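You operate a simulated robot arm through the tools that you are given. There is no shell and no other tool.

The job below is to be done with a simulated robot arm. You get a single attempt, and the scene is never put back.

JOB
Start the skid pump and run line B at 10 L/min.
Fine: main switch on; open the inlet valve and valve B before you press start; the pump must not trip; leave the other valves, the fill button and the levers alone.

It is judged by the outcome, as a careful person would: the job done as asked, and still so three seconds after it is handed in. It fails if anything else is knocked over, pushed out of place, dropped, spilled or broken.

ROBOT AND FRAMES
A 7-joint arm with a two-finger parallel gripper, fixed in place. Base frame: the origin is on the floor under the middle of its stand, x ahead of it, y to its left, z up. Readings come in mm, degrees, newtons and seconds.
It reaches about 906 mm from its shoulder. Its first joint turns from -115.0 to 115.0 degrees. Payload 3.91 kg.
Tool frame: the origin (TCP) lies between the finger pads and is the grasp point; the fingertips stand 30 mm ahead of it; z points along the fingers, y is the line along which they close. Largest opening 110 mm; finger width 20, thickness 10; the body of the gripper, 48 by 112 mm, starts 55 mm behind the TCP.
Orientation is that of the tool frame in the base frame, as a unit quaternion [x, y, z, w]. With the fingers straight down and closing along the base's y, the tool's x points along the base's -x, its y along +y and its z along -z.

CONTROLS
- The arm moves only by the tool nudge_tool. Its argument "plan" is text: rows parted by semicolons, each of 6 numbers parted by spaces: the shift along the tool's x, y, z in units of 20 mm (1.0 is 20 mm), then the turn, a rotation vector about the tool's x, y, z in units of 6 degrees (1.0 is 6 degrees). In form: dx dy dz ax ay az; .... A call has 1 to 20 rows; each row shifts and turns the commanded pose from where the row before left it, along the tool's axes as they then stand. "grip" is the closure, from 0 (fully open) to 1 (shut), set as the call begins (left out, the last holds). A call with a number of a shift or a turn outside -1 to 1 is refused whole. Each row takes 0.2 s and may step no farther than 50 mm and 8.6 degrees from the row before; otherwise, or with a gripper value out of range, the whole call is refused. A pose out of reach is approached as far as the arm can. The call stops where the force on the tool passes 40 N (or 10 N more than at its start, if that is more) or the arm is blocked; 0.2 s more then pass. The fingers move at their own pace (about 108 mm/s each) and stop on an object; they squeeze with about 37 N. The grip force told is the motor's: it shows also when the fingers shut on nothing. Time passes only in rows, and 0.2 s behind the last, so rows that do not move let the fingers close. The reply holds the time, the measured pose of the TCP, the force on the tool along the base axes, the opening and the grip force, in the units named above and with some noise, with the torque about the TCP (base axes, N m) and any sound that the robot's microphone picked up.
- Cameras (640 x 400 px; columns grow to the right, rows downward): "scene" is fixed at [217.6, -501.7, 1860.8]; the picture's right is [0.30, -0.95, 0.00], its down [-0.94, -0.29, -0.19] and it looks along [0.19, 0.06, -0.98] (base axes); focal length 269 px, centre (320, 200). "wrist" rides on the gripper at [72, 17, -103] in the tool frame; the picture's right is [-0.23, 0.97, 0.00], its down [-0.76, -0.18, -0.62] and it looks along [-0.61, -0.14, 0.78] (tool axes); focal length 222 px, centre (320, 200). There is no depth. A picture from a camera that has moved, and an enlarged one, comes with that camera's place and axes in the base frame and with its lens.
- grab_frame(camera): a new picture of that camera. It takes no simulated time.
- move_column(by): slides the trunk up (or, below 0, down) by that many mm; the arm rides with it, the base frame stays. It gives what a move gives, with no picture.
- enlarge(camera, box): a new picture of the part [left, top, right, bottom] of that camera's present view, enlarged. It takes no simulated time.
- close_job(): hands the job in; it is judged then, once.

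Places have to be worked out from the pictures, the camera data and where the tool is seen. Open the gripper and draw the arm clear of the work before you hand the job in, unless the task says otherwise.

The tools are called after ">>>" by a JSON object that holds its "method" and its "body". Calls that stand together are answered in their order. nudge_tool: Moves the arm, as the interface text tells. Its arguments: {"type":"object","properties":{"plan":{"type":"string"},"grip":{"type":"number"}},"required":["plan"]} The other tools are called the same way: move_column (by) moves the trunk up or down; grab_frame (camera) takes a picture; enlarge (camera, box) takes an enlarged picture of a part of a camera's view; close_job () hands the job in.

At the start:

```text
time_s: 0.0
position: [223.5, -332.8, 1539.0]
orientation: [0.0, 1.0, 0.0, 0.0]
force: [0.4, -0.2, 0.4]
moment: [-0.01, 0.01, 0.0]
grip_width: 109.9
gripper_force: 0.1
trunk travel left (down, up): [-925.0, 65.0]
```

scene: 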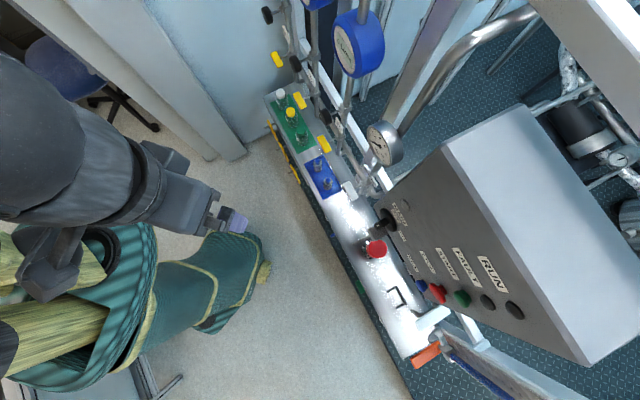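
wrist: 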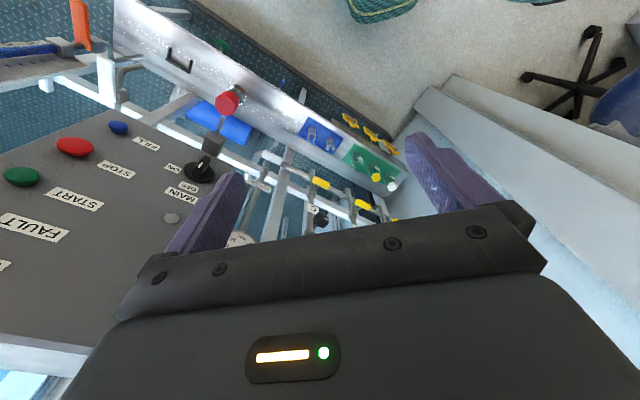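

The skid panel, control box and valves are visible in both views. I'll take enlarged pictures to identify the controls before moving.

>>> {"method": "enlarge", "body": {"camera": "scene", "box": [360, 180, 560, 360]}}

>>> {"method": "enlarge", "body": {"camera": "scene", "box": [250, 70, 370, 210]}}

>>> {"method": "enlarge", "body": {"camera": "scene", "box": [240, 0, 440, 140]}}

>>> {"method": "enlarge", "body": {"camera": "wrist", "box": [0, 60, 240, 240]}}

>>> {"method": "enlarge", "body": {"camera": "wrist", "box": [200, 80, 420, 250]}}

```text
2.22 times, centred on (460, 270) of scene
camera zoom: at [217.6, -501.7, 1860.8], right [0.3, -0.95, 0.0], down [-0.94, -0.29, -0.19], along [0.19, 0.06, -0.98], focal length 598 px, centre (9, 44)
```

zoom: 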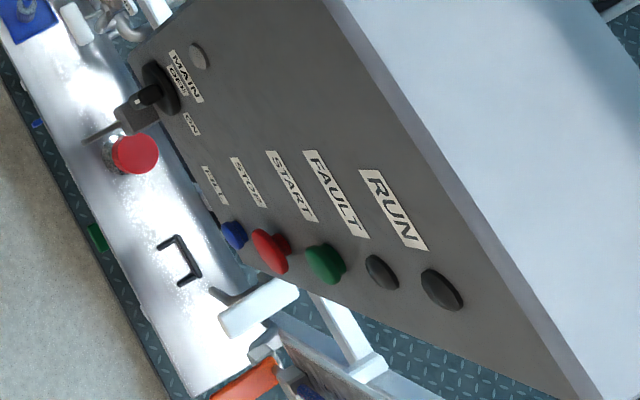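

```text
2.86 times, centred on (310, 140) of scene
camera zoom: at [217.6, -501.7, 1860.8], right [0.3, -0.95, 0.0], down [-0.94, -0.29, -0.19], along [0.19, 0.06, -0.98], focal length 769 px, centre (349, 371)
```

zoom: 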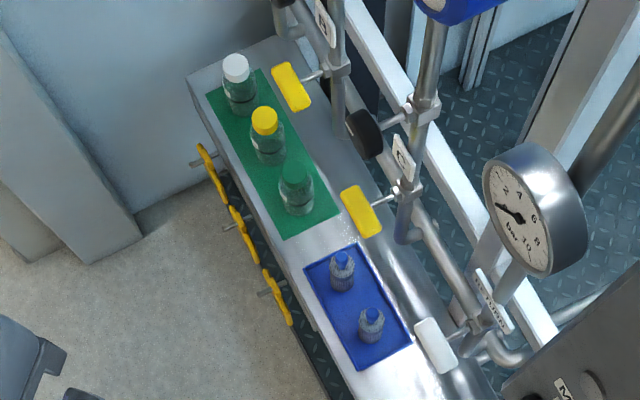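

```text
2.86 times, centred on (340, 70) of scene
camera zoom: at [217.6, -501.7, 1860.8], right [0.3, -0.95, 0.0], down [-0.94, -0.29, -0.19], along [0.19, 0.06, -0.98], focal length 769 px, centre (263, 571)
```

zoom: 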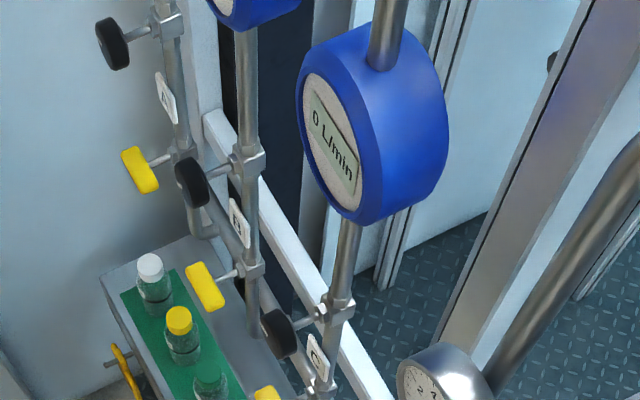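

```text
2.22 times, centred on (120, 150) of wrist
camera zoom: at [151.4, -315.3, 1643.0], right [0.23, 0.97, 0.0], down [0.76, -0.18, 0.62], along [0.61, -0.14, -0.78], focal length 494 px, centre (764, 311)
```

zoom: 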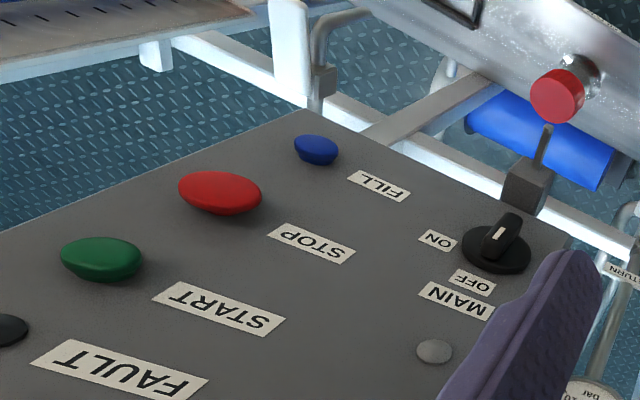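

```text
2.35 times, centred on (310, 165) of wrist
camera zoom: at [151.4, -315.3, 1643.0], right [0.23, 0.97, 0.0], down [0.76, -0.18, 0.62], along [0.61, -0.14, -0.78], focal length 523 px, centre (344, 282)
```

zoom: 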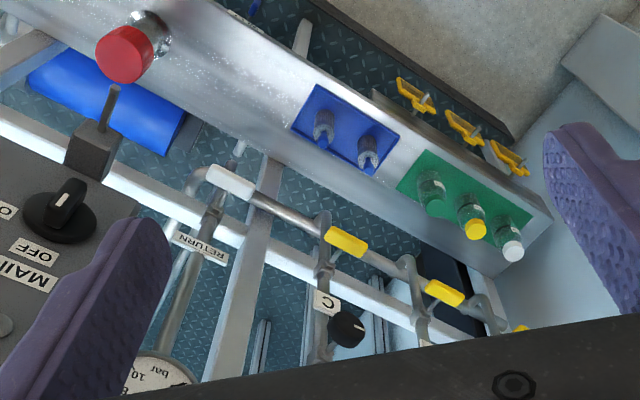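

From the two views I judge the panel to be vertical, facing roughly (-0.73, 0.68): main switch near [337,-622,1220], START near [219,-748,1385]. Line B's yellow handle is near [692,-280,1022], with a black knob above it, and there is an orange handle near [14,-919,911]. I'll turn the wrist about the vertical and pitch it to look at the panel straight on.

>>> {"method": "nudge_tool", "body": {"plan": "0 0 0 0 0 1; 0 0 0 0 0 1; 0 0 0 0 0 1; 0 0 0 0 0 1; 0 0 0 0 0 1; 0 0 0 0 0 1; 0 0 0 0 0 1; 0 0 0 0 -1 0; 0 0 0 0 -1 0; 0 0 0 0 -1 0; 0 0 0 0 -1 0"}}

>>> {"method": "grab_frame", "body": {"camera": "wrist"}}

>>> {"method": "grab_frame", "body": {"camera": "scene"}}

```text
time_s: 2.4
position: [222.0, -331.3, 1539.5]
orientation: [0.351, 0.913, -0.075, 0.194]
force: [-0.6, -0.1, 0.6]
moment: [0.01, 0.0, 0.01]
grip_width: 110.1
gripper_force: 0.1
trunk travel left (down, up): [-925.0, 65.0]
```

```text
taken
camera wrist: at [153.6, -245.7, 1604.5], right [0.81, 0.59, 0.09], down [0.21, -0.43, 0.88], along [0.55, -0.69, -0.47], focal length 222 px, centre (320, 200)
```

wrist: 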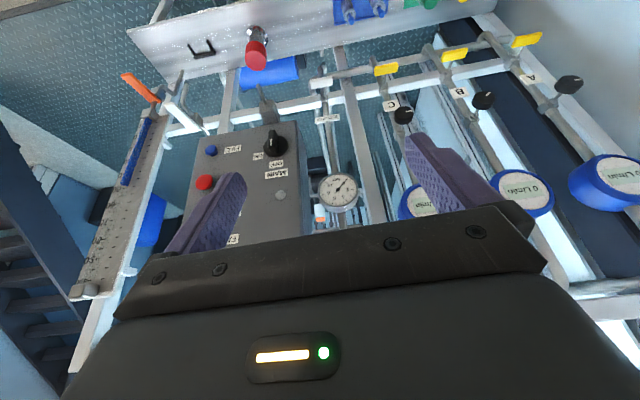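

```text
taken
```

scene: 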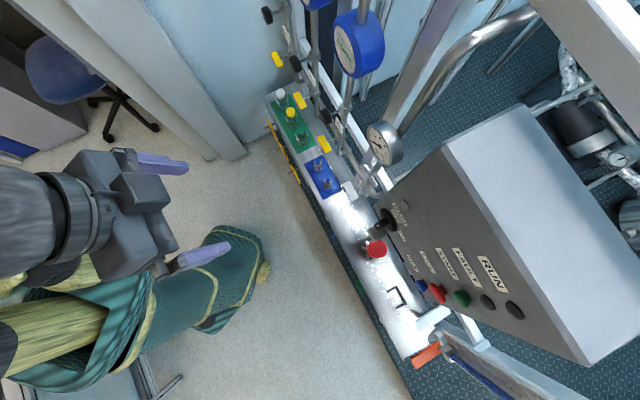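

The overview now shows three lines C, B, A (yellow handles and black knobs), the panel and an orange handle. I'll enlarge regions to read tags and the valve states.

>>> {"method": "enlarge", "body": {"camera": "wrist", "box": [370, 20, 640, 220]}}

>>> {"method": "enlarge", "body": {"camera": "wrist", "box": [60, 50, 260, 200]}}

>>> {"method": "enlarge", "body": {"camera": "wrist", "box": [240, 20, 420, 220]}}

>>> {"method": "enlarge", "body": {"camera": "wrist", "box": [60, 0, 240, 120]}}

```text
2.00 times, centred on (505, 120) of wrist
camera zoom: at [153.6, -245.7, 1604.5], right [0.81, 0.59, 0.09], down [0.21, -0.43, 0.88], along [0.55, -0.69, -0.47], focal length 444 px, centre (-50, 360)
```

zoom: 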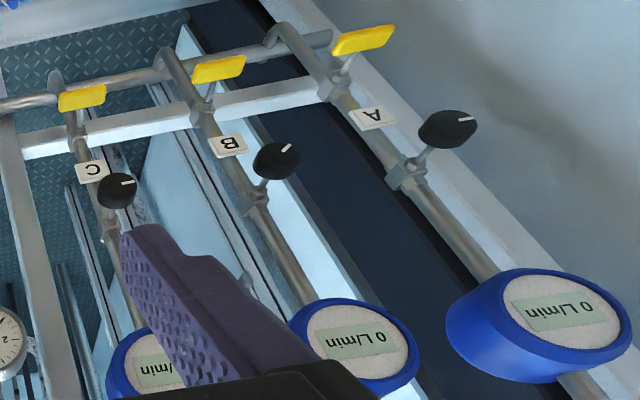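

```text
2.67 times, centred on (160, 125) of wrist
camera zoom: at [153.6, -245.7, 1604.5], right [0.81, 0.59, 0.09], down [0.21, -0.43, 0.88], along [0.55, -0.69, -0.47], focal length 592 px, centre (747, 400)
```

zoom: 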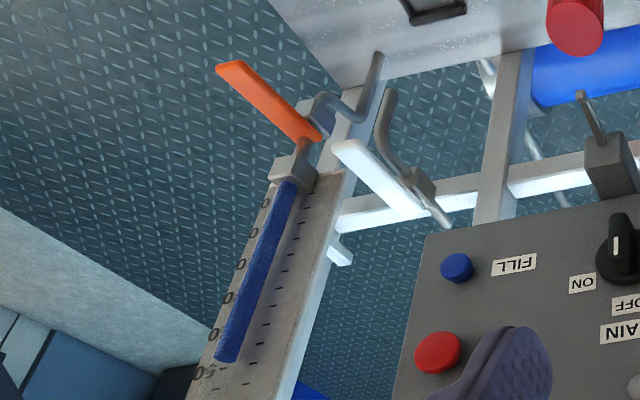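

```text
2.00 times, centred on (330, 120) of wrist
camera zoom: at [153.6, -245.7, 1604.5], right [0.81, 0.59, 0.09], down [0.21, -0.43, 0.88], along [0.55, -0.69, -0.47], focal length 444 px, centre (300, 360)
```

zoom: 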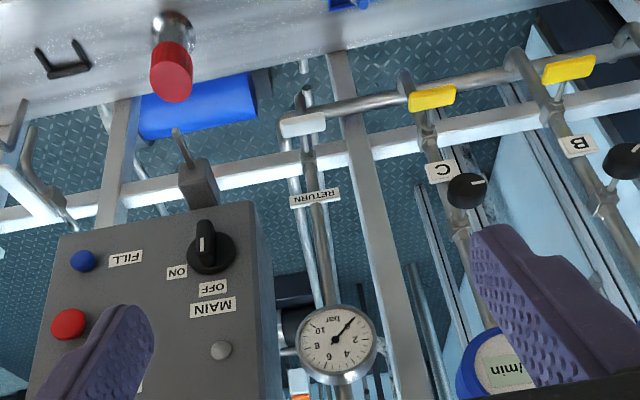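

```text
3.33 times, centred on (150, 60) of wrist
camera zoom: at [153.6, -245.7, 1604.5], right [0.81, 0.59, 0.09], down [0.21, -0.43, 0.88], along [0.55, -0.69, -0.47], focal length 740 px, centre (887, 667)
```

zoom: 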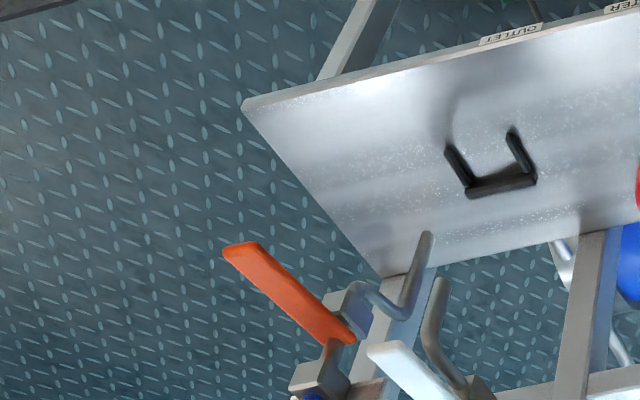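

The pressure gauge, RETURN tag, C/B/A tags and the bench labels are partly readable. I still need to find the inlet valve, so I'll enlarge more areas before moving the camera lower.

>>> {"method": "enlarge", "body": {"camera": "scene", "box": [520, 70, 640, 260]}}

>>> {"method": "enlarge", "body": {"camera": "scene", "box": [380, 280, 540, 400]}}

>>> {"method": "enlarge", "body": {"camera": "scene", "box": [0, 120, 280, 400]}}

>>> {"method": "enlarge", "body": {"camera": "wrist", "box": [120, 0, 500, 100]}}

>>> {"method": "enlarge", "body": {"camera": "scene", "box": [250, 100, 420, 380]}}

```text
2.11 times, centred on (580, 165) of scene
camera zoom: at [217.6, -501.7, 1860.8], right [0.3, -0.95, 0.0], down [-0.94, -0.29, -0.19], along [0.19, 0.06, -0.98], focal length 566 px, centre (-227, 274)
```

zoom: 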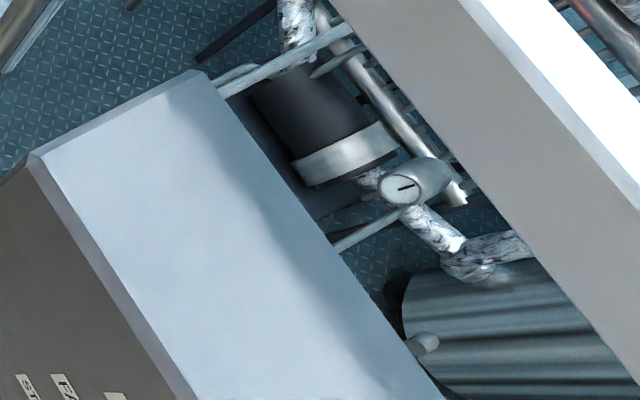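

```text
3.33 times, centred on (460, 340) of scene
camera zoom: at [217.6, -501.7, 1860.8], right [0.3, -0.95, 0.0], down [-0.94, -0.29, -0.19], along [0.19, 0.06, -0.98], focal length 897 px, centre (-147, -267)
```

zoom: 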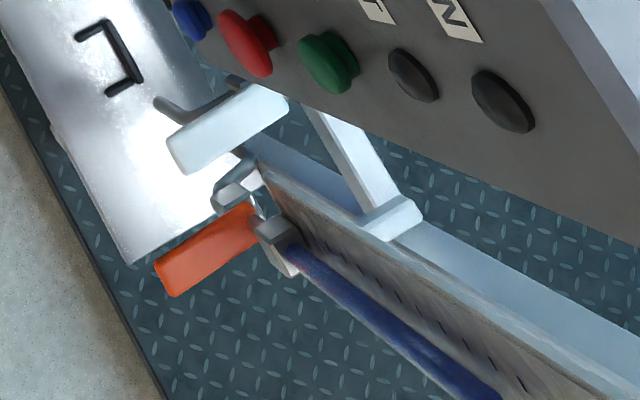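

```text
1.43 times, centred on (140, 260) of scene
camera zoom: at [217.6, -501.7, 1860.8], right [0.3, -0.95, 0.0], down [-0.94, -0.29, -0.19], along [0.19, 0.06, -0.98], focal length 384 px, centre (577, 114)
```

zoom: 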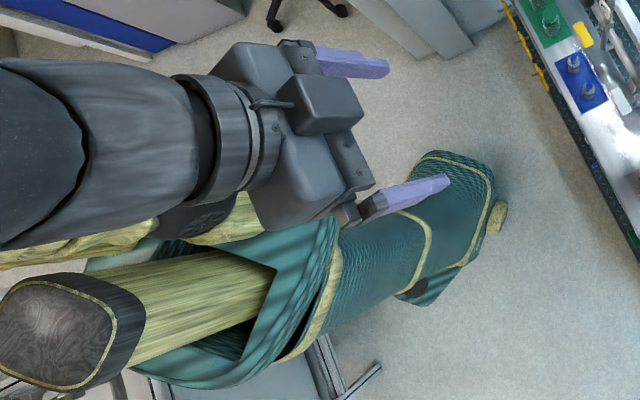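

```text
1.68 times, centred on (310, 50) of wrist
camera zoom: at [153.6, -245.7, 1604.5], right [0.81, 0.59, 0.09], down [0.21, -0.43, 0.88], along [0.55, -0.69, -0.47], focal length 374 px, centre (337, 453)
```

zoom: 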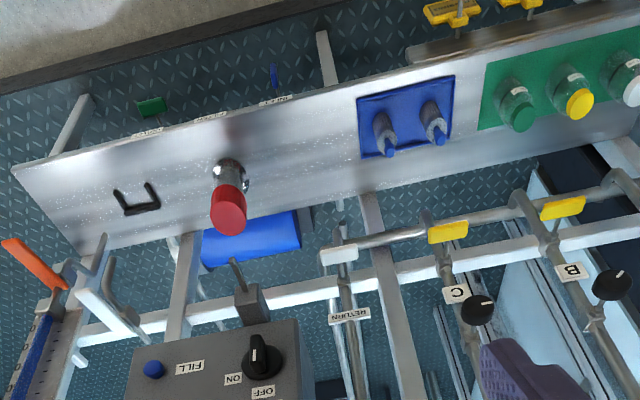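

```text
1.43 times, centred on (335, 240) of scene
camera zoom: at [217.6, -501.7, 1860.8], right [0.3, -0.95, 0.0], down [-0.94, -0.29, -0.19], along [0.19, 0.06, -0.98], focal length 384 px, centre (299, 143)
```

zoom: 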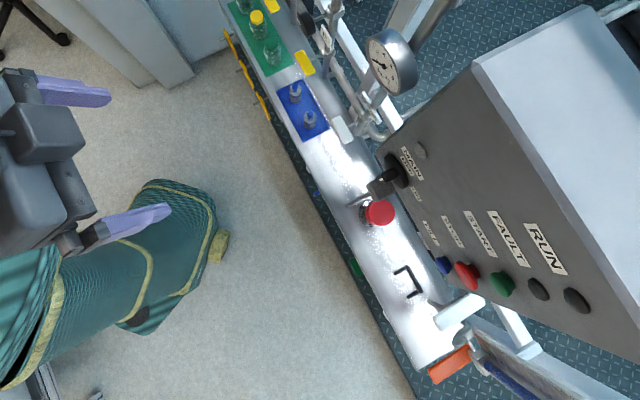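

Small blue and green handles show under the bench's front edge near labels (OUTLET, ...TER, INLET?), so the inlet valve may be there. I'll lower the trunk in a step to get a better view of the bench front, then check both cameras.

>>> {"method": "move_column", "body": {"by": -250}}

>>> {"method": "grab_frame", "body": {"camera": "wrist"}}

>>> {"method": "grab_frame", "body": {"camera": "scene"}}

```text
time_s: 5.0
position: [224.4, -330.4, 1288.9]
orientation: [0.35, 0.913, -0.075, 0.194]
force: [-0.1, -0.6, 0.0]
moment: [0.02, -0.02, -0.04]
grip_width: 110.1
gripper_force: 0.1
trunk travel left (down, up): [-675.0, 315.0]
```

```text
taken
camera wrist: at [154.6, -246.4, 1354.5], right [0.81, 0.59, 0.09], down [0.21, -0.43, 0.88], along [0.55, -0.69, -0.47], focal length 222 px, centre (320, 200)
```

wrist: 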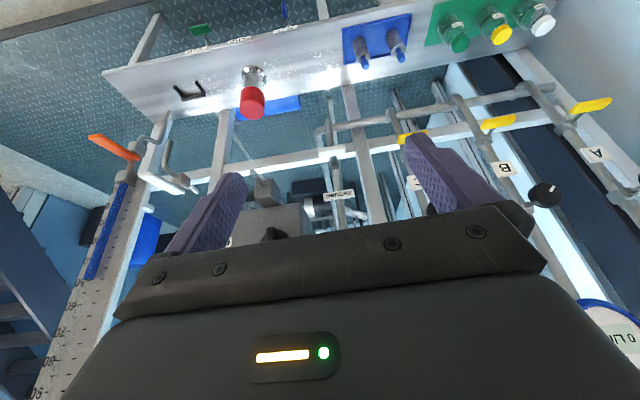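

```text
taken
```

scene: 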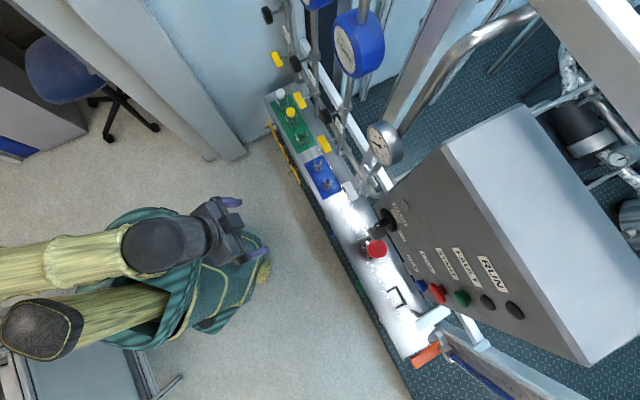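

The sleeved arm belongs to the robot and has clearance. I'll go down further to see under the bench front edge.

>>> {"method": "move_column", "body": {"by": -300}}

>>> {"method": "grab_frame", "body": {"camera": "wrist"}}

>>> {"method": "grab_frame", "body": {"camera": "scene"}}

```text
time_s: 8.0
position: [224.7, -331.9, 989.7]
orientation: [0.35, 0.913, -0.074, 0.194]
force: [-0.4, -0.3, -0.3]
moment: [-0.05, -0.03, 0.03]
grip_width: 110.2
gripper_force: 0.1
trunk travel left (down, up): [-375.0, 615.0]
```

```text
taken
camera wrist: at [154.6, -246.4, 1054.5], right [0.81, 0.59, 0.09], down [0.21, -0.43, 0.88], along [0.55, -0.69, -0.47], focal length 222 px, centre (320, 200)
```

wrist: 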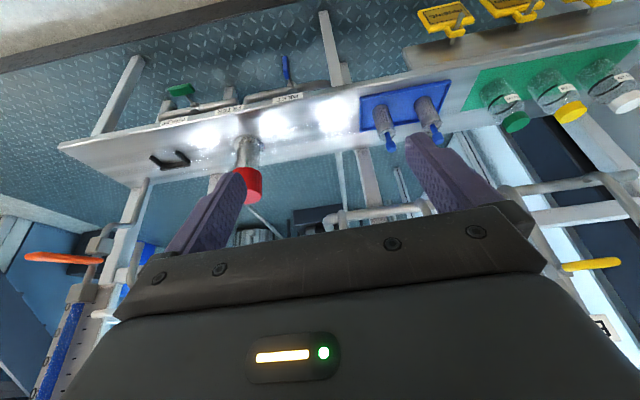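

```text
taken
```

scene: 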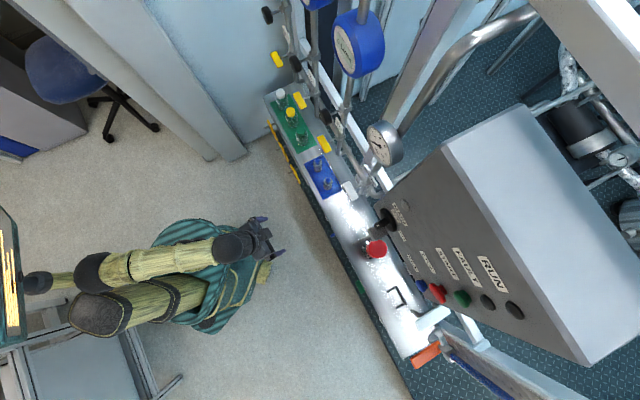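

>>> {"method": "enlarge", "body": {"camera": "wrist", "box": [60, 50, 380, 200]}}

>>> {"method": "enlarge", "body": {"camera": "wrist", "box": [140, 50, 320, 140]}}

>>> {"method": "enlarge", "body": {"camera": "wrist", "box": [380, 0, 640, 160]}}

```text
2.00 times, centred on (220, 125) of wrist
camera zoom: at [154.6, -246.4, 1054.5], right [0.81, 0.59, 0.09], down [0.21, -0.43, 0.88], along [0.55, -0.69, -0.47], focal length 444 px, centre (520, 350)
```

zoom: 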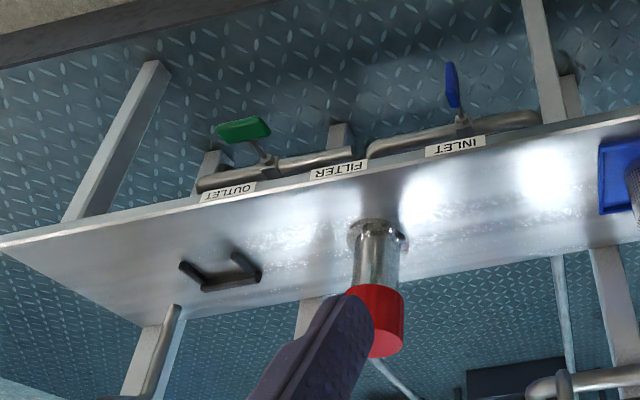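

```text
3.56 times, centred on (230, 95) of wrist
camera zoom: at [154.6, -246.4, 1054.5], right [0.81, 0.59, 0.09], down [0.21, -0.43, 0.88], along [0.55, -0.69, -0.47], focal length 790 px, centre (640, 573)
```

zoom: 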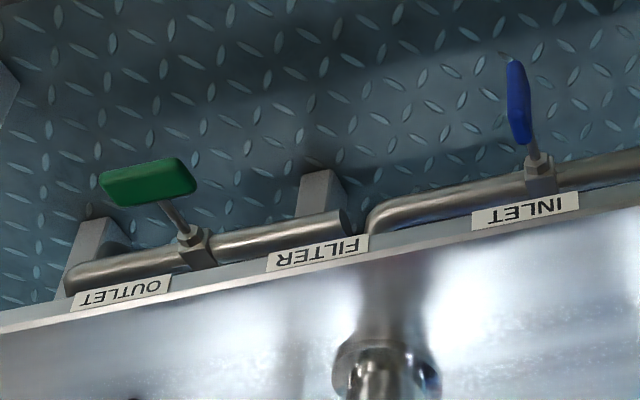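

```text
2.46 times, centred on (510, 80) of wrist
camera zoom: at [154.6, -246.4, 1054.5], right [0.81, 0.59, 0.09], down [0.21, -0.43, 0.88], along [0.55, -0.69, -0.47], focal length 547 px, centre (-148, 495)
```

zoom: 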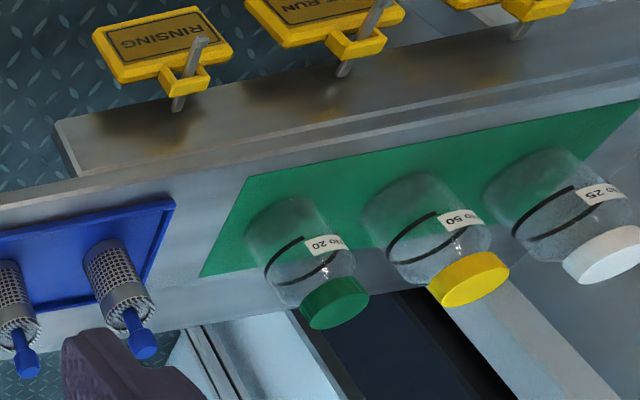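

The labels are now clear: blue handle is INLET (upright bar, across its pipe, so closed), green is OUTLET (along its pipe). The yellow tags (RINSING etc.) are the levers to leave alone. I'll pitch the tool toward horizontal, facing the skid, while easing forward.

>>> {"method": "nudge_tool", "body": {"plan": "-0.365 0 0.163 0 -1 0; -0.346 0 0.2 0 -1 0; -0.324 0 0.235 0 -1 0; -0.297 0 0.268 0 -1 0; -0.268 0 0.297 0 -1 0; -0.235 0 0.324 0 -1 0; -0.2 0 0.346 0 -1 0; -0.163 0 0.365 0 -1 0; -0.124 0 0.38 0 -1 0; -0.083 0 0.391 0 -1 0; -0.042 0 0.398 0 -1 0"}}

>>> {"method": "grab_frame", "body": {"camera": "wrist"}}

>>> {"method": "grab_frame", "body": {"camera": "scene"}}

```text
time_s: 10.4
position: [290.3, -391.9, 990.9]
orientation: [0.253, 0.659, -0.254, 0.661]
force: [-1.1, 0.1, 0.5]
moment: [0.0, -0.03, -0.02]
grip_width: 109.8
gripper_force: 0.1
trunk travel left (down, up): [-375.0, 615.0]
```

```text
taken
camera wrist: at [224.6, -308.5, 917.7], right [0.65, 0.72, 0.23], down [-0.58, 0.29, 0.76], along [0.49, -0.63, 0.61], focal length 222 px, centre (320, 200)
```

wrist: 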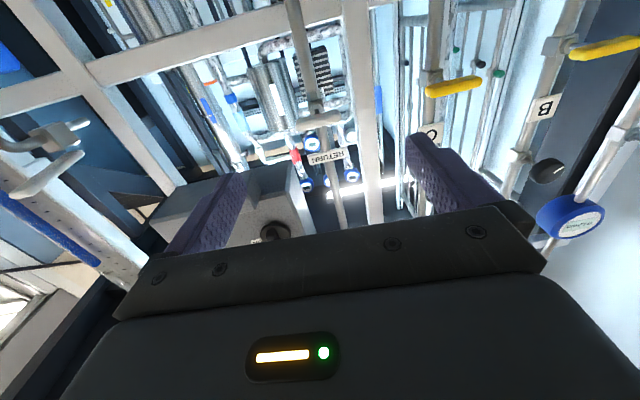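

```text
taken
```

scene: 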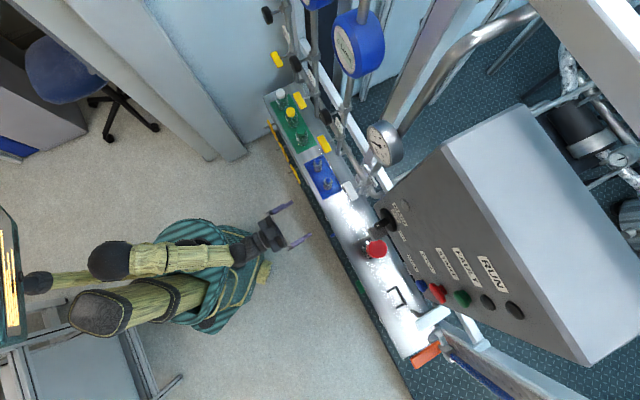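

The tool is horizontal and about 60 mm clear of the bench front plane. I'll lower the trunk further so the wrist camera (below the gripper) can see the inlet valve.

>>> {"method": "move_column", "body": {"by": -300}}

>>> {"method": "grab_frame", "body": {"camera": "wrist"}}

>>> {"method": "grab_frame", "body": {"camera": "scene"}}

```text
time_s: 13.4
position: [290.6, -390.7, 690.2]
orientation: [0.254, 0.66, -0.254, 0.66]
force: [-0.3, 0.1, -0.6]
moment: [0.01, -0.02, 0.0]
grip_width: 110.1
gripper_force: 0.1
trunk travel left (down, up): [-75.0, 915.0]
```

```text
taken
camera wrist: at [224.9, -308.4, 617.9], right [0.65, 0.72, 0.23], down [-0.58, 0.28, 0.76], along [0.49, -0.63, 0.61], focal length 222 px, centre (320, 200)
```

wrist: 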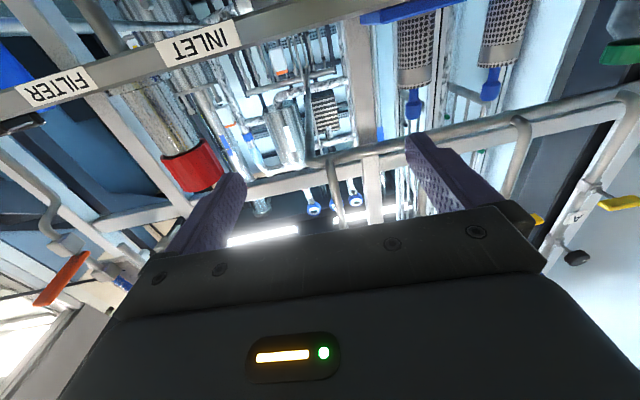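

```text
taken
```

scene: 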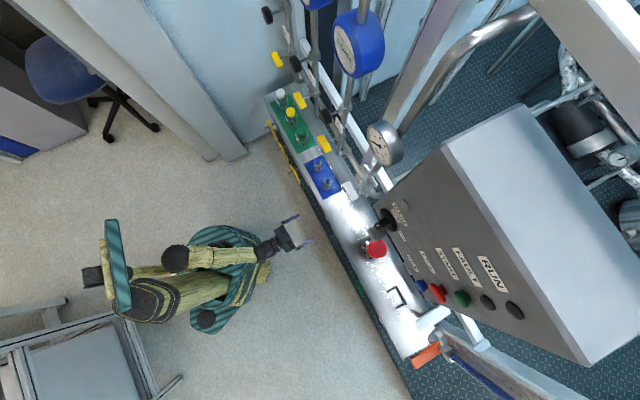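

The INLET label sits on the bench front edge near z≈610, so the blue handle is just below the picture's range. I'll drop the last trunk travel and pitch the tool down about 42° so the camera looks level at the valve.

>>> {"method": "move_column", "body": {"by": -75}}

>>> {"method": "nudge_tool", "body": {"plan": "0 0 0 0 1 0; 0 0 0 0 1 0; 0 0 0 0 1 0; 0 0 0 0 1 0; 0 0 0 0 1 0; 0 0 0 0 1 0; 0 0 0 0 1 0"}}

>>> {"method": "grab_frame", "body": {"camera": "wrist"}}

```text
time_s: 14.5
position: [290.3, -389.9, 614.9]
orientation: [0.253, 0.66, -0.253, 0.66]
force: [0.8, 0.1, 0.1]
moment: [0.0, -0.02, 0.0]
grip_width: 110.1
gripper_force: 0.1
trunk travel left (down, up): [0.0, 990.0]
```

```text
time_s: 16.1
position: [290.2, -391.4, 615.3]
orientation: [0.326, 0.853, -0.145, 0.38]
force: [-0.1, 0.0, -0.7]
moment: [-0.01, 0.01, 0.03]
grip_width: 110.1
gripper_force: 0.1
trunk travel left (down, up): [0.0, 990.0]
```

```text
taken
camera wrist: at [208.1, -294.0, 630.9], right [0.76, 0.62, 0.17], down [-0.08, -0.16, 0.98], along [0.64, -0.77, -0.07], focal length 222 px, centre (320, 200)
```

wrist: 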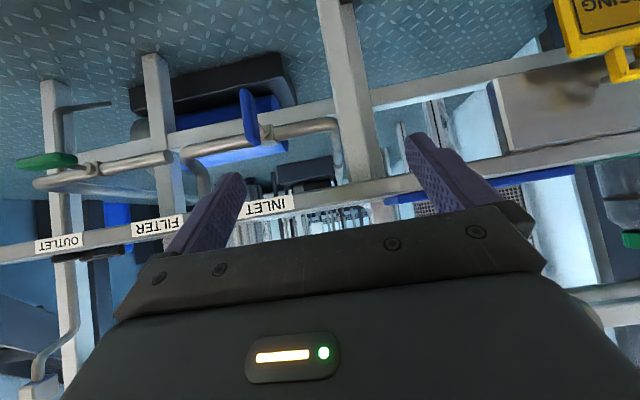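

The blue INLET handle is visible now, upright across its pipe. I'll enlarge it for accurate measurement.

>>> {"method": "enlarge", "body": {"camera": "wrist", "box": [200, 60, 360, 220]}}

>>> {"method": "enlarge", "body": {"camera": "wrist", "box": [0, 80, 260, 280]}}

>>> {"method": "enlarge", "body": {"camera": "wrist", "box": [480, 0, 640, 160]}}

```text
2.50 times, centred on (280, 140) of wrist
camera zoom: at [208.1, -294.0, 630.9], right [0.76, 0.62, 0.17], down [-0.08, -0.16, 0.98], along [0.64, -0.77, -0.07], focal length 555 px, centre (420, 350)
```

zoom: 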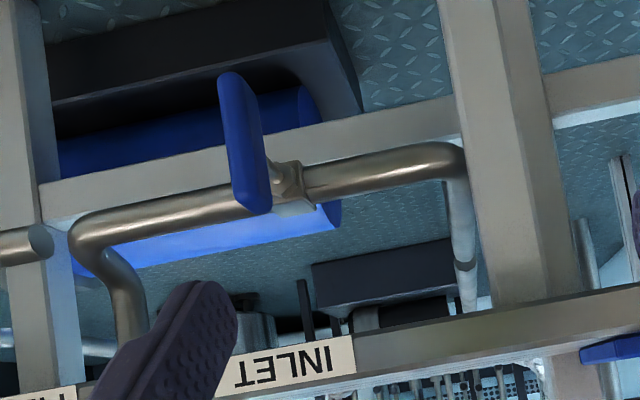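

```text
2.00 times, centred on (130, 180) of wrist
camera zoom: at [208.1, -294.0, 630.9], right [0.76, 0.62, 0.17], down [-0.08, -0.16, 0.98], along [0.64, -0.77, -0.07], focal length 444 px, centre (700, 240)
```

zoom: 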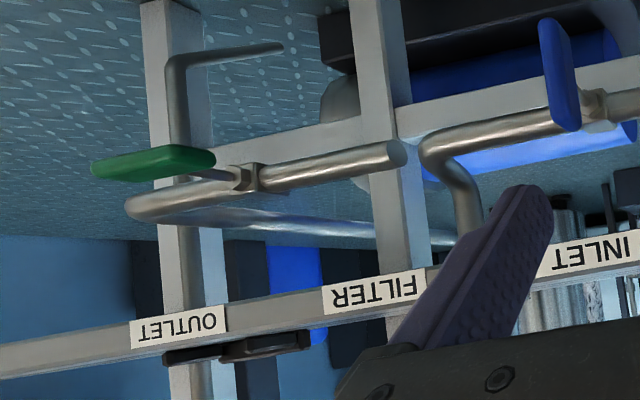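

```text
2.50 times, centred on (560, 80) of wrist
camera zoom: at [208.1, -294.0, 630.9], right [0.76, 0.62, 0.17], down [-0.08, -0.16, 0.98], along [0.64, -0.77, -0.07], focal length 555 px, centre (-280, 500)
```

zoom: 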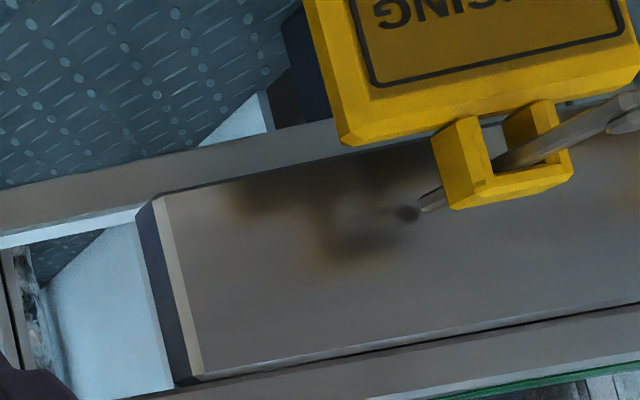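

I put the blue handle's centre at about [319,-530,504], a roughly 60 mm upright bar centred on a stem that points out along (-0.707, 0.707). I'll level the tool again, trim heading to -45°, and move to a staging point about 60 mm in front of it.

>>> {"method": "nudge_tool", "body": {"plan": "0 0 0 0 -1 0; 0 0 0 0 -1 0; 0 0 0 0 -1 0; 0 0 0 0 -1 0; 0 0 0 0 -1 0; 0 0 0 0 -1 0; 0 0 0 0 -1 0; 0 0 0 0.5 0 0; 0.925 -0.65 0.2 0 0 0; 0.925 -0.65 0.2 0 0 0; 0.925 -0.65 0.2 0 0 0; 0.925 -0.65 0.2 0 0 0; 0.925 -0.65 0.2 0 0 0; 0.925 -0.65 0.2 0 0 0"}}

>>> {"method": "grab_frame", "body": {"camera": "wrist"}}

>>> {"method": "grab_frame", "body": {"camera": "scene"}}

```text
time_s: 19.1
position: [250.8, -460.5, 503.9]
orientation: [0.269, 0.653, -0.27, 0.654]
force: [-0.8, 0.3, -0.2]
moment: [-0.01, 0.03, -0.01]
grip_width: 110.3
gripper_force: 0.0
trunk travel left (down, up): [0.0, 990.0]
```

```text
taken
camera wrist: at [190.8, -375.7, 432.0], right [0.69, 0.69, 0.23], down [-0.57, 0.32, 0.76], along [0.45, -0.65, 0.61], focal length 222 px, centre (320, 200)
```

wrist: 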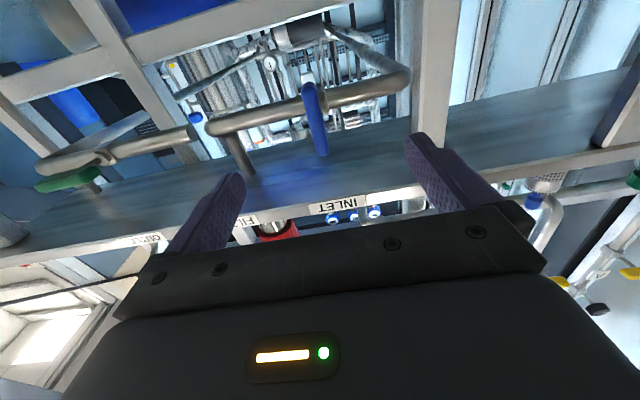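

```text
taken
```

scene: 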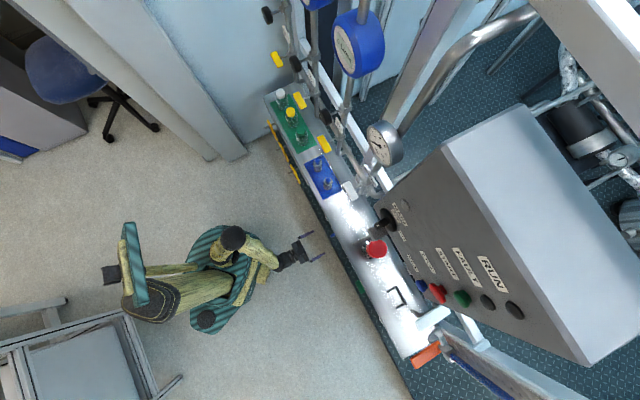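

The blue bar appears almost centred between the fingers, at about px (315,118). I'll enlarge to refine its position.

>>> {"method": "enlarge", "body": {"camera": "wrist", "box": [240, 60, 400, 220]}}

```text
2.50 times, centred on (320, 140) of wrist
camera zoom: at [190.8, -375.7, 432.0], right [0.69, 0.69, 0.23], down [-0.57, 0.32, 0.76], along [0.45, -0.65, 0.61], focal length 555 px, centre (320, 350)
```

zoom: 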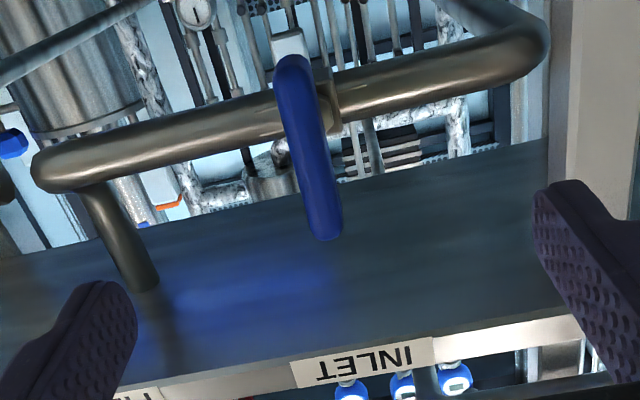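

Refined estimate: stem axis at z≈500, lateral ≈-149 mm, bar about 608 mm along the approach direction (tool is at 503). I'll advance 92 mm so the bar sits inside the open fingers, and look before closing.

>>> {"method": "nudge_tool", "body": {"plan": "0.04 -0.012 0.92 0 0 0; 0.04 -0.012 0.92 0 0 0; 0.04 -0.012 0.92 0 0 0; 0.04 -0.012 0.92 0 0 0; 0.04 -0.012 0.92 0 0 0", "grip": 0.3}}

>>> {"method": "grab_frame", "body": {"camera": "wrist"}}

```text
time_s: 20.3
position: [316.9, -528.9, 499.8]
orientation: [0.271, 0.653, -0.271, 0.653]
force: [0.0, 0.1, -0.3]
moment: [-0.01, -0.03, -0.01]
grip_width: 77.0
gripper_force: 0.1
trunk travel left (down, up): [0.0, 990.0]
```

```text
taken
camera wrist: at [255.0, -442.8, 428.3], right [0.69, 0.69, 0.23], down [-0.57, 0.32, 0.76], along [0.45, -0.65, 0.61], focal length 222 px, centre (320, 200)
```

wrist: 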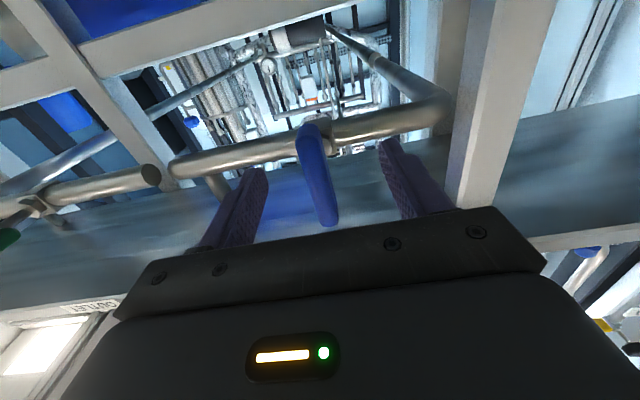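

The bar is centred between the fingers. I'll close on it.

>>> {"method": "nudge_tool", "body": {"plan": "0 0 0 0 0 0; 0 0 0 0 0 0; 0 0 0 0 0 0; 0 0 0 0 0 0", "grip": 1}}

>>> {"method": "grab_frame", "body": {"camera": "wrist"}}

```text
time_s: 21.3
position: [315.2, -528.9, 500.8]
orientation: [0.27, 0.654, -0.27, 0.653]
force: [1.4, -10.2, 1.3]
moment: [0.34, 0.37, -0.06]
grip_width: 13.1
gripper_force: 44.6
trunk travel left (down, up): [0.0, 990.0]
```

```text
taken
camera wrist: at [254.8, -442.9, 428.3], right [0.69, 0.69, 0.23], down [-0.57, 0.32, 0.76], along [0.45, -0.65, 0.61], focal length 222 px, centre (320, 200)
```

wrist: 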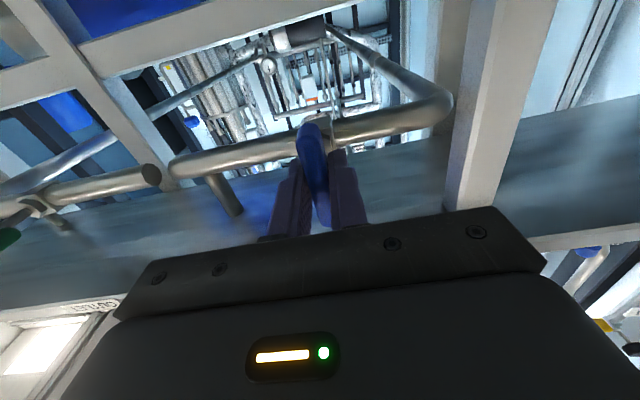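

The grip holds the 13 mm bar with a small side force. I'll try turning slightly counter-clockwise (as seen from the front), the usual opening direction, watching torque.

>>> {"method": "nudge_tool", "body": {"plan": "0 -0.05 0 0 0 -0.5; 0 0 0 0 0 -0.5; 0 0 0 0 0 -0.5"}}

```text
time_s: 22.1
position: [316.7, -528.9, 499.5]
orientation: [0.218, 0.672, -0.322, 0.63]
force: [-0.5, 4.7, 5.4]
moment: [0.61, 0.59, -0.26]
grip_width: 12.9
gripper_force: 45.1
trunk travel left (down, up): [0.0, 990.0]
```

There's almost no torque about the stem axis after 9°. I'll look to check that the handle really follows.

>>> {"method": "nudge_tool", "body": {"plan": "0 0 0 0 0 -0.8; 0 0 0 0 0 -0.8; 0 0 0 0 0 -0.8"}}

>>> {"method": "grab_frame", "body": {"camera": "wrist"}}

```text
time_s: 22.9
position: [317.4, -528.1, 500.0]
orientation: [0.13, 0.694, -0.398, 0.586]
force: [-1.4, 12.5, 9.9]
moment: [0.09, 0.1, -0.08]
grip_width: 13.0
gripper_force: 45.7
trunk travel left (down, up): [0.0, 990.0]
```

```text
taken
camera wrist: at [233.4, -464.6, 427.3], right [0.69, 0.7, -0.18], down [-0.34, 0.54, 0.77], along [0.63, -0.47, 0.62], focal length 222 px, centre (320, 200)
```

wrist: 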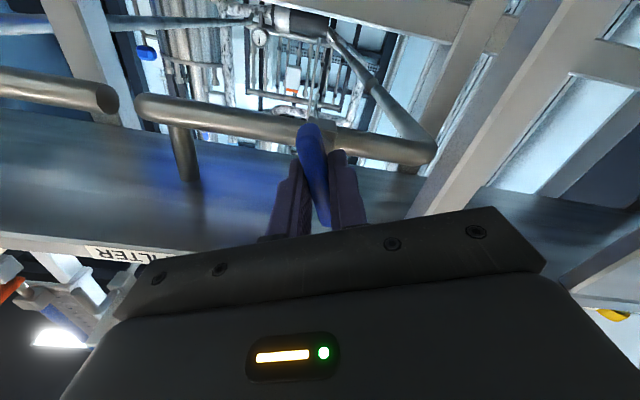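

The handle turns with the gripper, with a mild force from a few mm of axis offset. I'll continue turning counter-clockwise with a small compensating shift.

>>> {"method": "nudge_tool", "body": {"plan": "-0.08 0.02 0 0 0 -0.8; -0.05 0.02 0 0 0 -0.8; 0 0 0 0 0 -0.8; 0 0 0 0 0 -0.8"}}

```text
time_s: 23.9
position: [316.0, -527.8, 500.1]
orientation: [0.015, 0.708, -0.489, 0.509]
force: [-3.1, 0.7, -7.4]
moment: [-0.15, -0.14, -0.16]
grip_width: 12.6
gripper_force: 44.8
trunk travel left (down, up): [0.0, 990.0]
```

Forces stay small at about 43° of turn. I'll continue.

>>> {"method": "nudge_tool", "body": {"plan": "0.03 0 0 0 0 -0.8; 0 0 0 0 0 -0.8; 0 0 0 0 0 -0.8; 0 0 0 0 0 -0.8"}}

```text
time_s: 24.9
position: [316.9, -527.7, 501.0]
orientation: [-0.104, 0.701, -0.566, 0.422]
force: [-11.7, 19.5, -18.3]
moment: [-0.6, -0.59, 0.55]
grip_width: 12.7
gripper_force: 44.7
trunk travel left (down, up): [0.0, 990.0]
```

A push of about 22 N back out and 18 N sideways has built up at 62°. I'll ease back slightly and shift to relieve it before going on.

>>> {"method": "nudge_tool", "body": {"plan": "0 0.08 -0.1 0 0 0; 0 0 0 0 0 0"}}

>>> {"method": "grab_frame", "body": {"camera": "wrist"}}

```text
time_s: 25.5
position: [316.8, -528.6, 500.3]
orientation: [-0.103, 0.699, -0.569, 0.421]
force: [12.1, -33.1, -5.7]
moment: [0.16, 0.15, -0.31]
grip_width: 12.8
gripper_force: 45.1
trunk travel left (down, up): [0.0, 990.0]
```

```text
taken
camera wrist: at [203.6, -494.2, 451.6], right [0.47, 0.47, -0.75], down [-0.03, 0.86, 0.52], along [0.88, -0.22, 0.41], focal length 222 px, centre (320, 200)
```

wrist: 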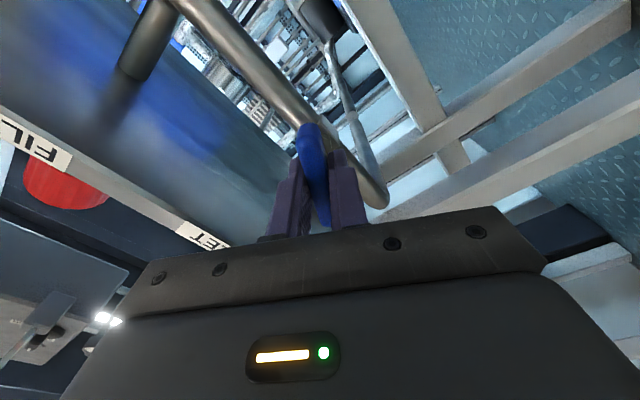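

The handle is still following; I over-retreated by about 1 mm. I'll correct that and keep turning.

>>> {"method": "nudge_tool", "body": {"plan": "0.03 0 0.055 0 0 0; 0 0 0 0 0 -0.6; 0 0 0 0 0 -0.6"}}

```text
time_s: 26.3
position: [317.2, -527.1, 500.6]
orientation: [-0.148, 0.691, -0.594, 0.385]
force: [11.8, -28.4, 3.9]
moment: [-0.09, -0.07, 0.6]
grip_width: 12.7
gripper_force: 44.7
trunk travel left (down, up): [0.0, 990.0]
```

A 28 N axial pull remains, so I'll ease forward 1 mm and turn further in small steps.

>>> {"method": "nudge_tool", "body": {"plan": "0.02 -0.02 0.05 0 0 0; 0 0 0 0 0 -0.6; 0 0 0 0 0 -0.6"}}

```text
time_s: 27.1
position: [316.2, -527.5, 499.8]
orientation: [-0.191, 0.682, -0.615, 0.347]
force: [1.4, 2.6, -0.3]
moment: [-0.6, -0.67, 0.73]
grip_width: 12.9
gripper_force: 45.4
trunk travel left (down, up): [0.0, 990.0]
```

Forces are near zero at 76°. I'll go on to about 90°.

>>> {"method": "nudge_tool", "body": {"plan": "0 0 0 0 0 -0.6; 0 0 0 0 0 -0.6; 0 0 0 0 0 -0.3"}}

>>> {"method": "grab_frame", "body": {"camera": "wrist"}}

```text
time_s: 27.6
position: [317.4, -527.5, 500.2]
orientation: [-0.217, 0.686, -0.617, 0.319]
force: [2.6, -15.5, -15.8]
moment: [-0.9, -0.88, 0.51]
grip_width: 13.7
gripper_force: 45.1
out of reach, approached as far as the arm can: row 1, 2
trunk travel left (down, up): [0.0, 990.0]
stopped in row 2: the force on the tool passed its limit at 48 N (the readings are from after the stop); the commanded pose is now the measured one
```

```text
taken
camera wrist: at [194.2, -502.1, 475.4], right [0.25, 0.3, -0.92], down [0.08, 0.94, 0.33], along [0.96, -0.15, 0.22], focal length 222 px, centre (320, 200)
```

wrist: 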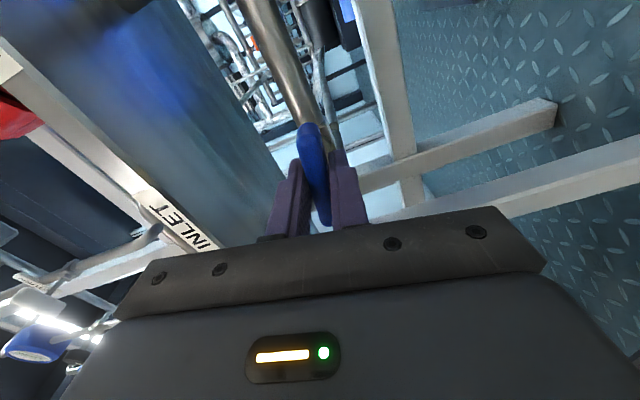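

The arm ran out of wrist travel at about 80° of turn; the bar is about 10° short of horizontal. I'll release, back straight off, and inspect before finishing the last bit.

>>> {"method": "nudge_tool", "body": {"plan": "0 0 0 0 0 0; 0 0 0 0 0 0; 0 0 0 0 0 0", "grip": 0.5}}

>>> {"method": "nudge_tool", "body": {"plan": "0 0 -1 0 0 0; 0 0 -1 0 0 0; 0 0 -1 0 0 0; 0 0 -1 0 0 0"}}

>>> {"method": "grab_frame", "body": {"camera": "wrist"}}

```text
time_s: 28.4
position: [316.1, -527.2, 503.3]
orientation: [-0.217, 0.683, -0.619, 0.321]
force: [-0.3, 0.8, 0.1]
moment: [0.04, 0.01, -0.03]
grip_width: 55.1
gripper_force: 0.0
trunk travel left (down, up): [0.0, 990.0]
```

```text
time_s: 29.4
position: [259.6, -468.0, 504.9]
orientation: [-0.218, 0.683, -0.619, 0.321]
force: [-0.2, 0.4, 0.1]
moment: [0.01, -0.01, -0.01]
grip_width: 55.0
gripper_force: 0.0
trunk travel left (down, up): [0.0, 990.0]
```

```text
taken
camera wrist: at [137.8, -443.6, 480.1], right [0.26, 0.29, -0.92], down [0.07, 0.94, 0.32], along [0.96, -0.15, 0.22], focal length 222 px, centre (320, 200)
```

wrist: 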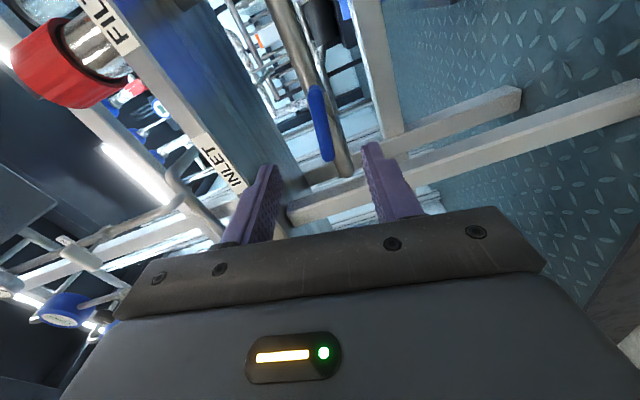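

The blue bar is now nearly parallel with its pipe. I'll roll the wrist back to neutral here and then check the bar's exact angle.

>>> {"method": "nudge_tool", "body": {"plan": "0 0 0 0 0 1; 0 0 0 0 0 1; 0 0 0 0 0 1; 0 0 0 0 0 1; 0 0 0 0 0 1; 0 0 0 0 0 1; 0 0 0 0 0 1; 0 0 0 0 0 1; 0 0 0 0 0 1; 0 0 0 0 0 1; 0 0 0 0 0 1; 0 0 0 0 0 1; 0 0 0 0 0 1; 0 0 0 0 0 0.37"}}

>>> {"method": "grab_frame", "body": {"camera": "wrist"}}

>>> {"method": "enlarge", "body": {"camera": "wrist", "box": [240, 60, 400, 220]}}

```text
time_s: 32.4
position: [259.6, -469.4, 505.5]
orientation: [0.274, 0.662, -0.267, 0.644]
force: [0.6, -0.1, -0.9]
moment: [-0.01, 0.0, -0.02]
grip_width: 54.9
gripper_force: 0.0
trunk travel left (down, up): [0.0, 990.0]
```

```text
taken
camera wrist: at [196.6, -382.8, 436.5], right [0.69, 0.68, 0.23], down [-0.55, 0.3, 0.78], along [0.46, -0.66, 0.58], focal length 222 px, centre (320, 200)
```

wrist: 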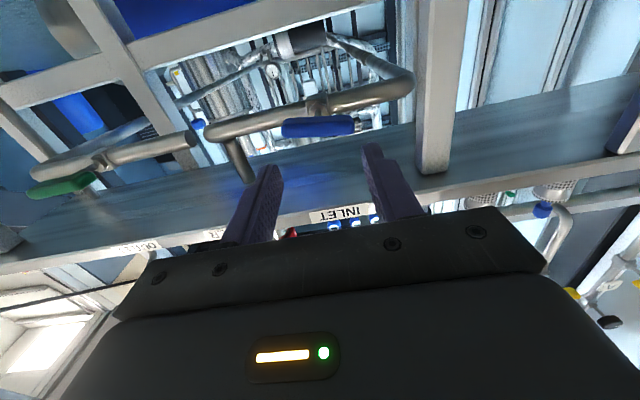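

```text
2.50 times, centred on (320, 140) of wrist
camera zoom: at [196.6, -382.8, 436.5], right [0.69, 0.68, 0.23], down [-0.55, 0.3, 0.78], along [0.46, -0.66, 0.58], focal length 555 px, centre (320, 350)
```

zoom: 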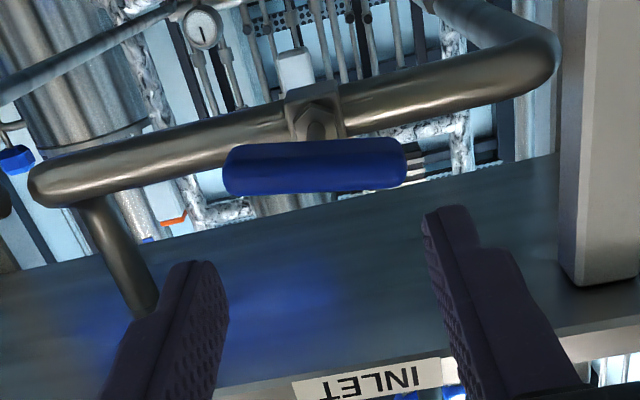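

The bar is about 11° short of parallel with its pipe; its +u (right-hand in this picture) end must go down about 5 mm. I'll close the fingers and place them above that end.

>>> {"method": "nudge_tool", "body": {"plan": "-0.7 0.52 0 0 -0.25 0; -0.7 0.52 0 0 0 0; 0 0 0 0 0 0; 0 0 0.9 0 0 0; 0 0 0.9 0 0 0; 0 0 0.9 0 0 0; 0 0 0.8 0 0 0", "grip": 1}}

>>> {"method": "grab_frame", "body": {"camera": "wrist"}}

```text
time_s: 34.0
position: [323.9, -508.0, 533.3]
orientation: [0.271, 0.654, -0.271, 0.653]
force: [0.0, -1.0, 0.1]
moment: [0.0, 0.0, 0.01]
grip_width: 0.0
gripper_force: 36.7
trunk travel left (down, up): [0.0, 990.0]
```

```text
taken
camera wrist: at [261.5, -422.1, 461.9], right [0.69, 0.69, 0.23], down [-0.56, 0.32, 0.76], along [0.45, -0.65, 0.61], focal length 222 px, centre (320, 200)
```

wrist: 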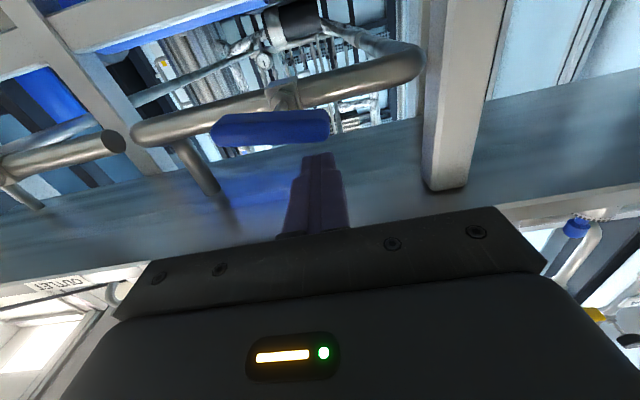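

The closed fingertip is above the bar's end. I'll press down gently.

>>> {"method": "nudge_tool", "body": {"plan": "0.3 -0.05 0 0 0 0; 0.25 0 0 0 0 0; 0.15 0 0 0 0 0; 0.1 0 0 0 0 0"}}

```text
time_s: 35.0
position: [323.4, -507.4, 517.7]
orientation: [0.27, 0.654, -0.271, 0.653]
force: [-0.5, 0.4, 1.3]
moment: [0.02, -0.05, 0.01]
grip_width: 0.2
gripper_force: 37.2
trunk travel left (down, up): [0.0, 990.0]
```

>>> {"method": "nudge_tool", "body": {"plan": "0.1 0 0 0 0 0; 0.1 0 0 0 0 0"}}

>>> {"method": "grab_frame", "body": {"camera": "wrist"}}

```text
time_s: 35.6
position: [323.2, -507.0, 515.9]
orientation: [0.268, 0.653, -0.271, 0.655]
force: [-0.1, 7.4, 18.3]
moment: [-0.02, -0.06, -0.01]
grip_width: 0.0
gripper_force: 37.1
trunk travel left (down, up): [0.0, 990.0]
```

```text
taken
camera wrist: at [262.2, -421.2, 443.8], right [0.69, 0.69, 0.22], down [-0.57, 0.32, 0.76], along [0.45, -0.65, 0.61], focal length 222 px, centre (320, 200)
```

wrist: 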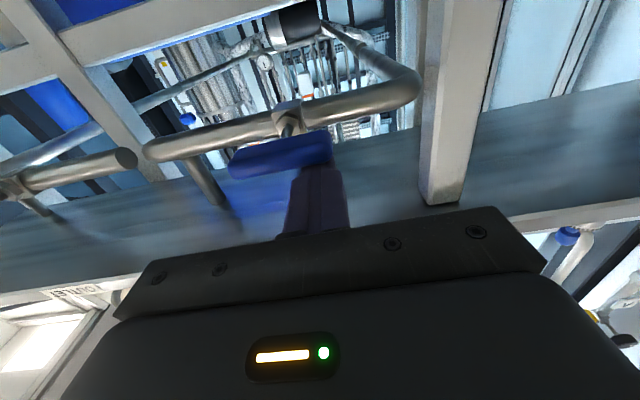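

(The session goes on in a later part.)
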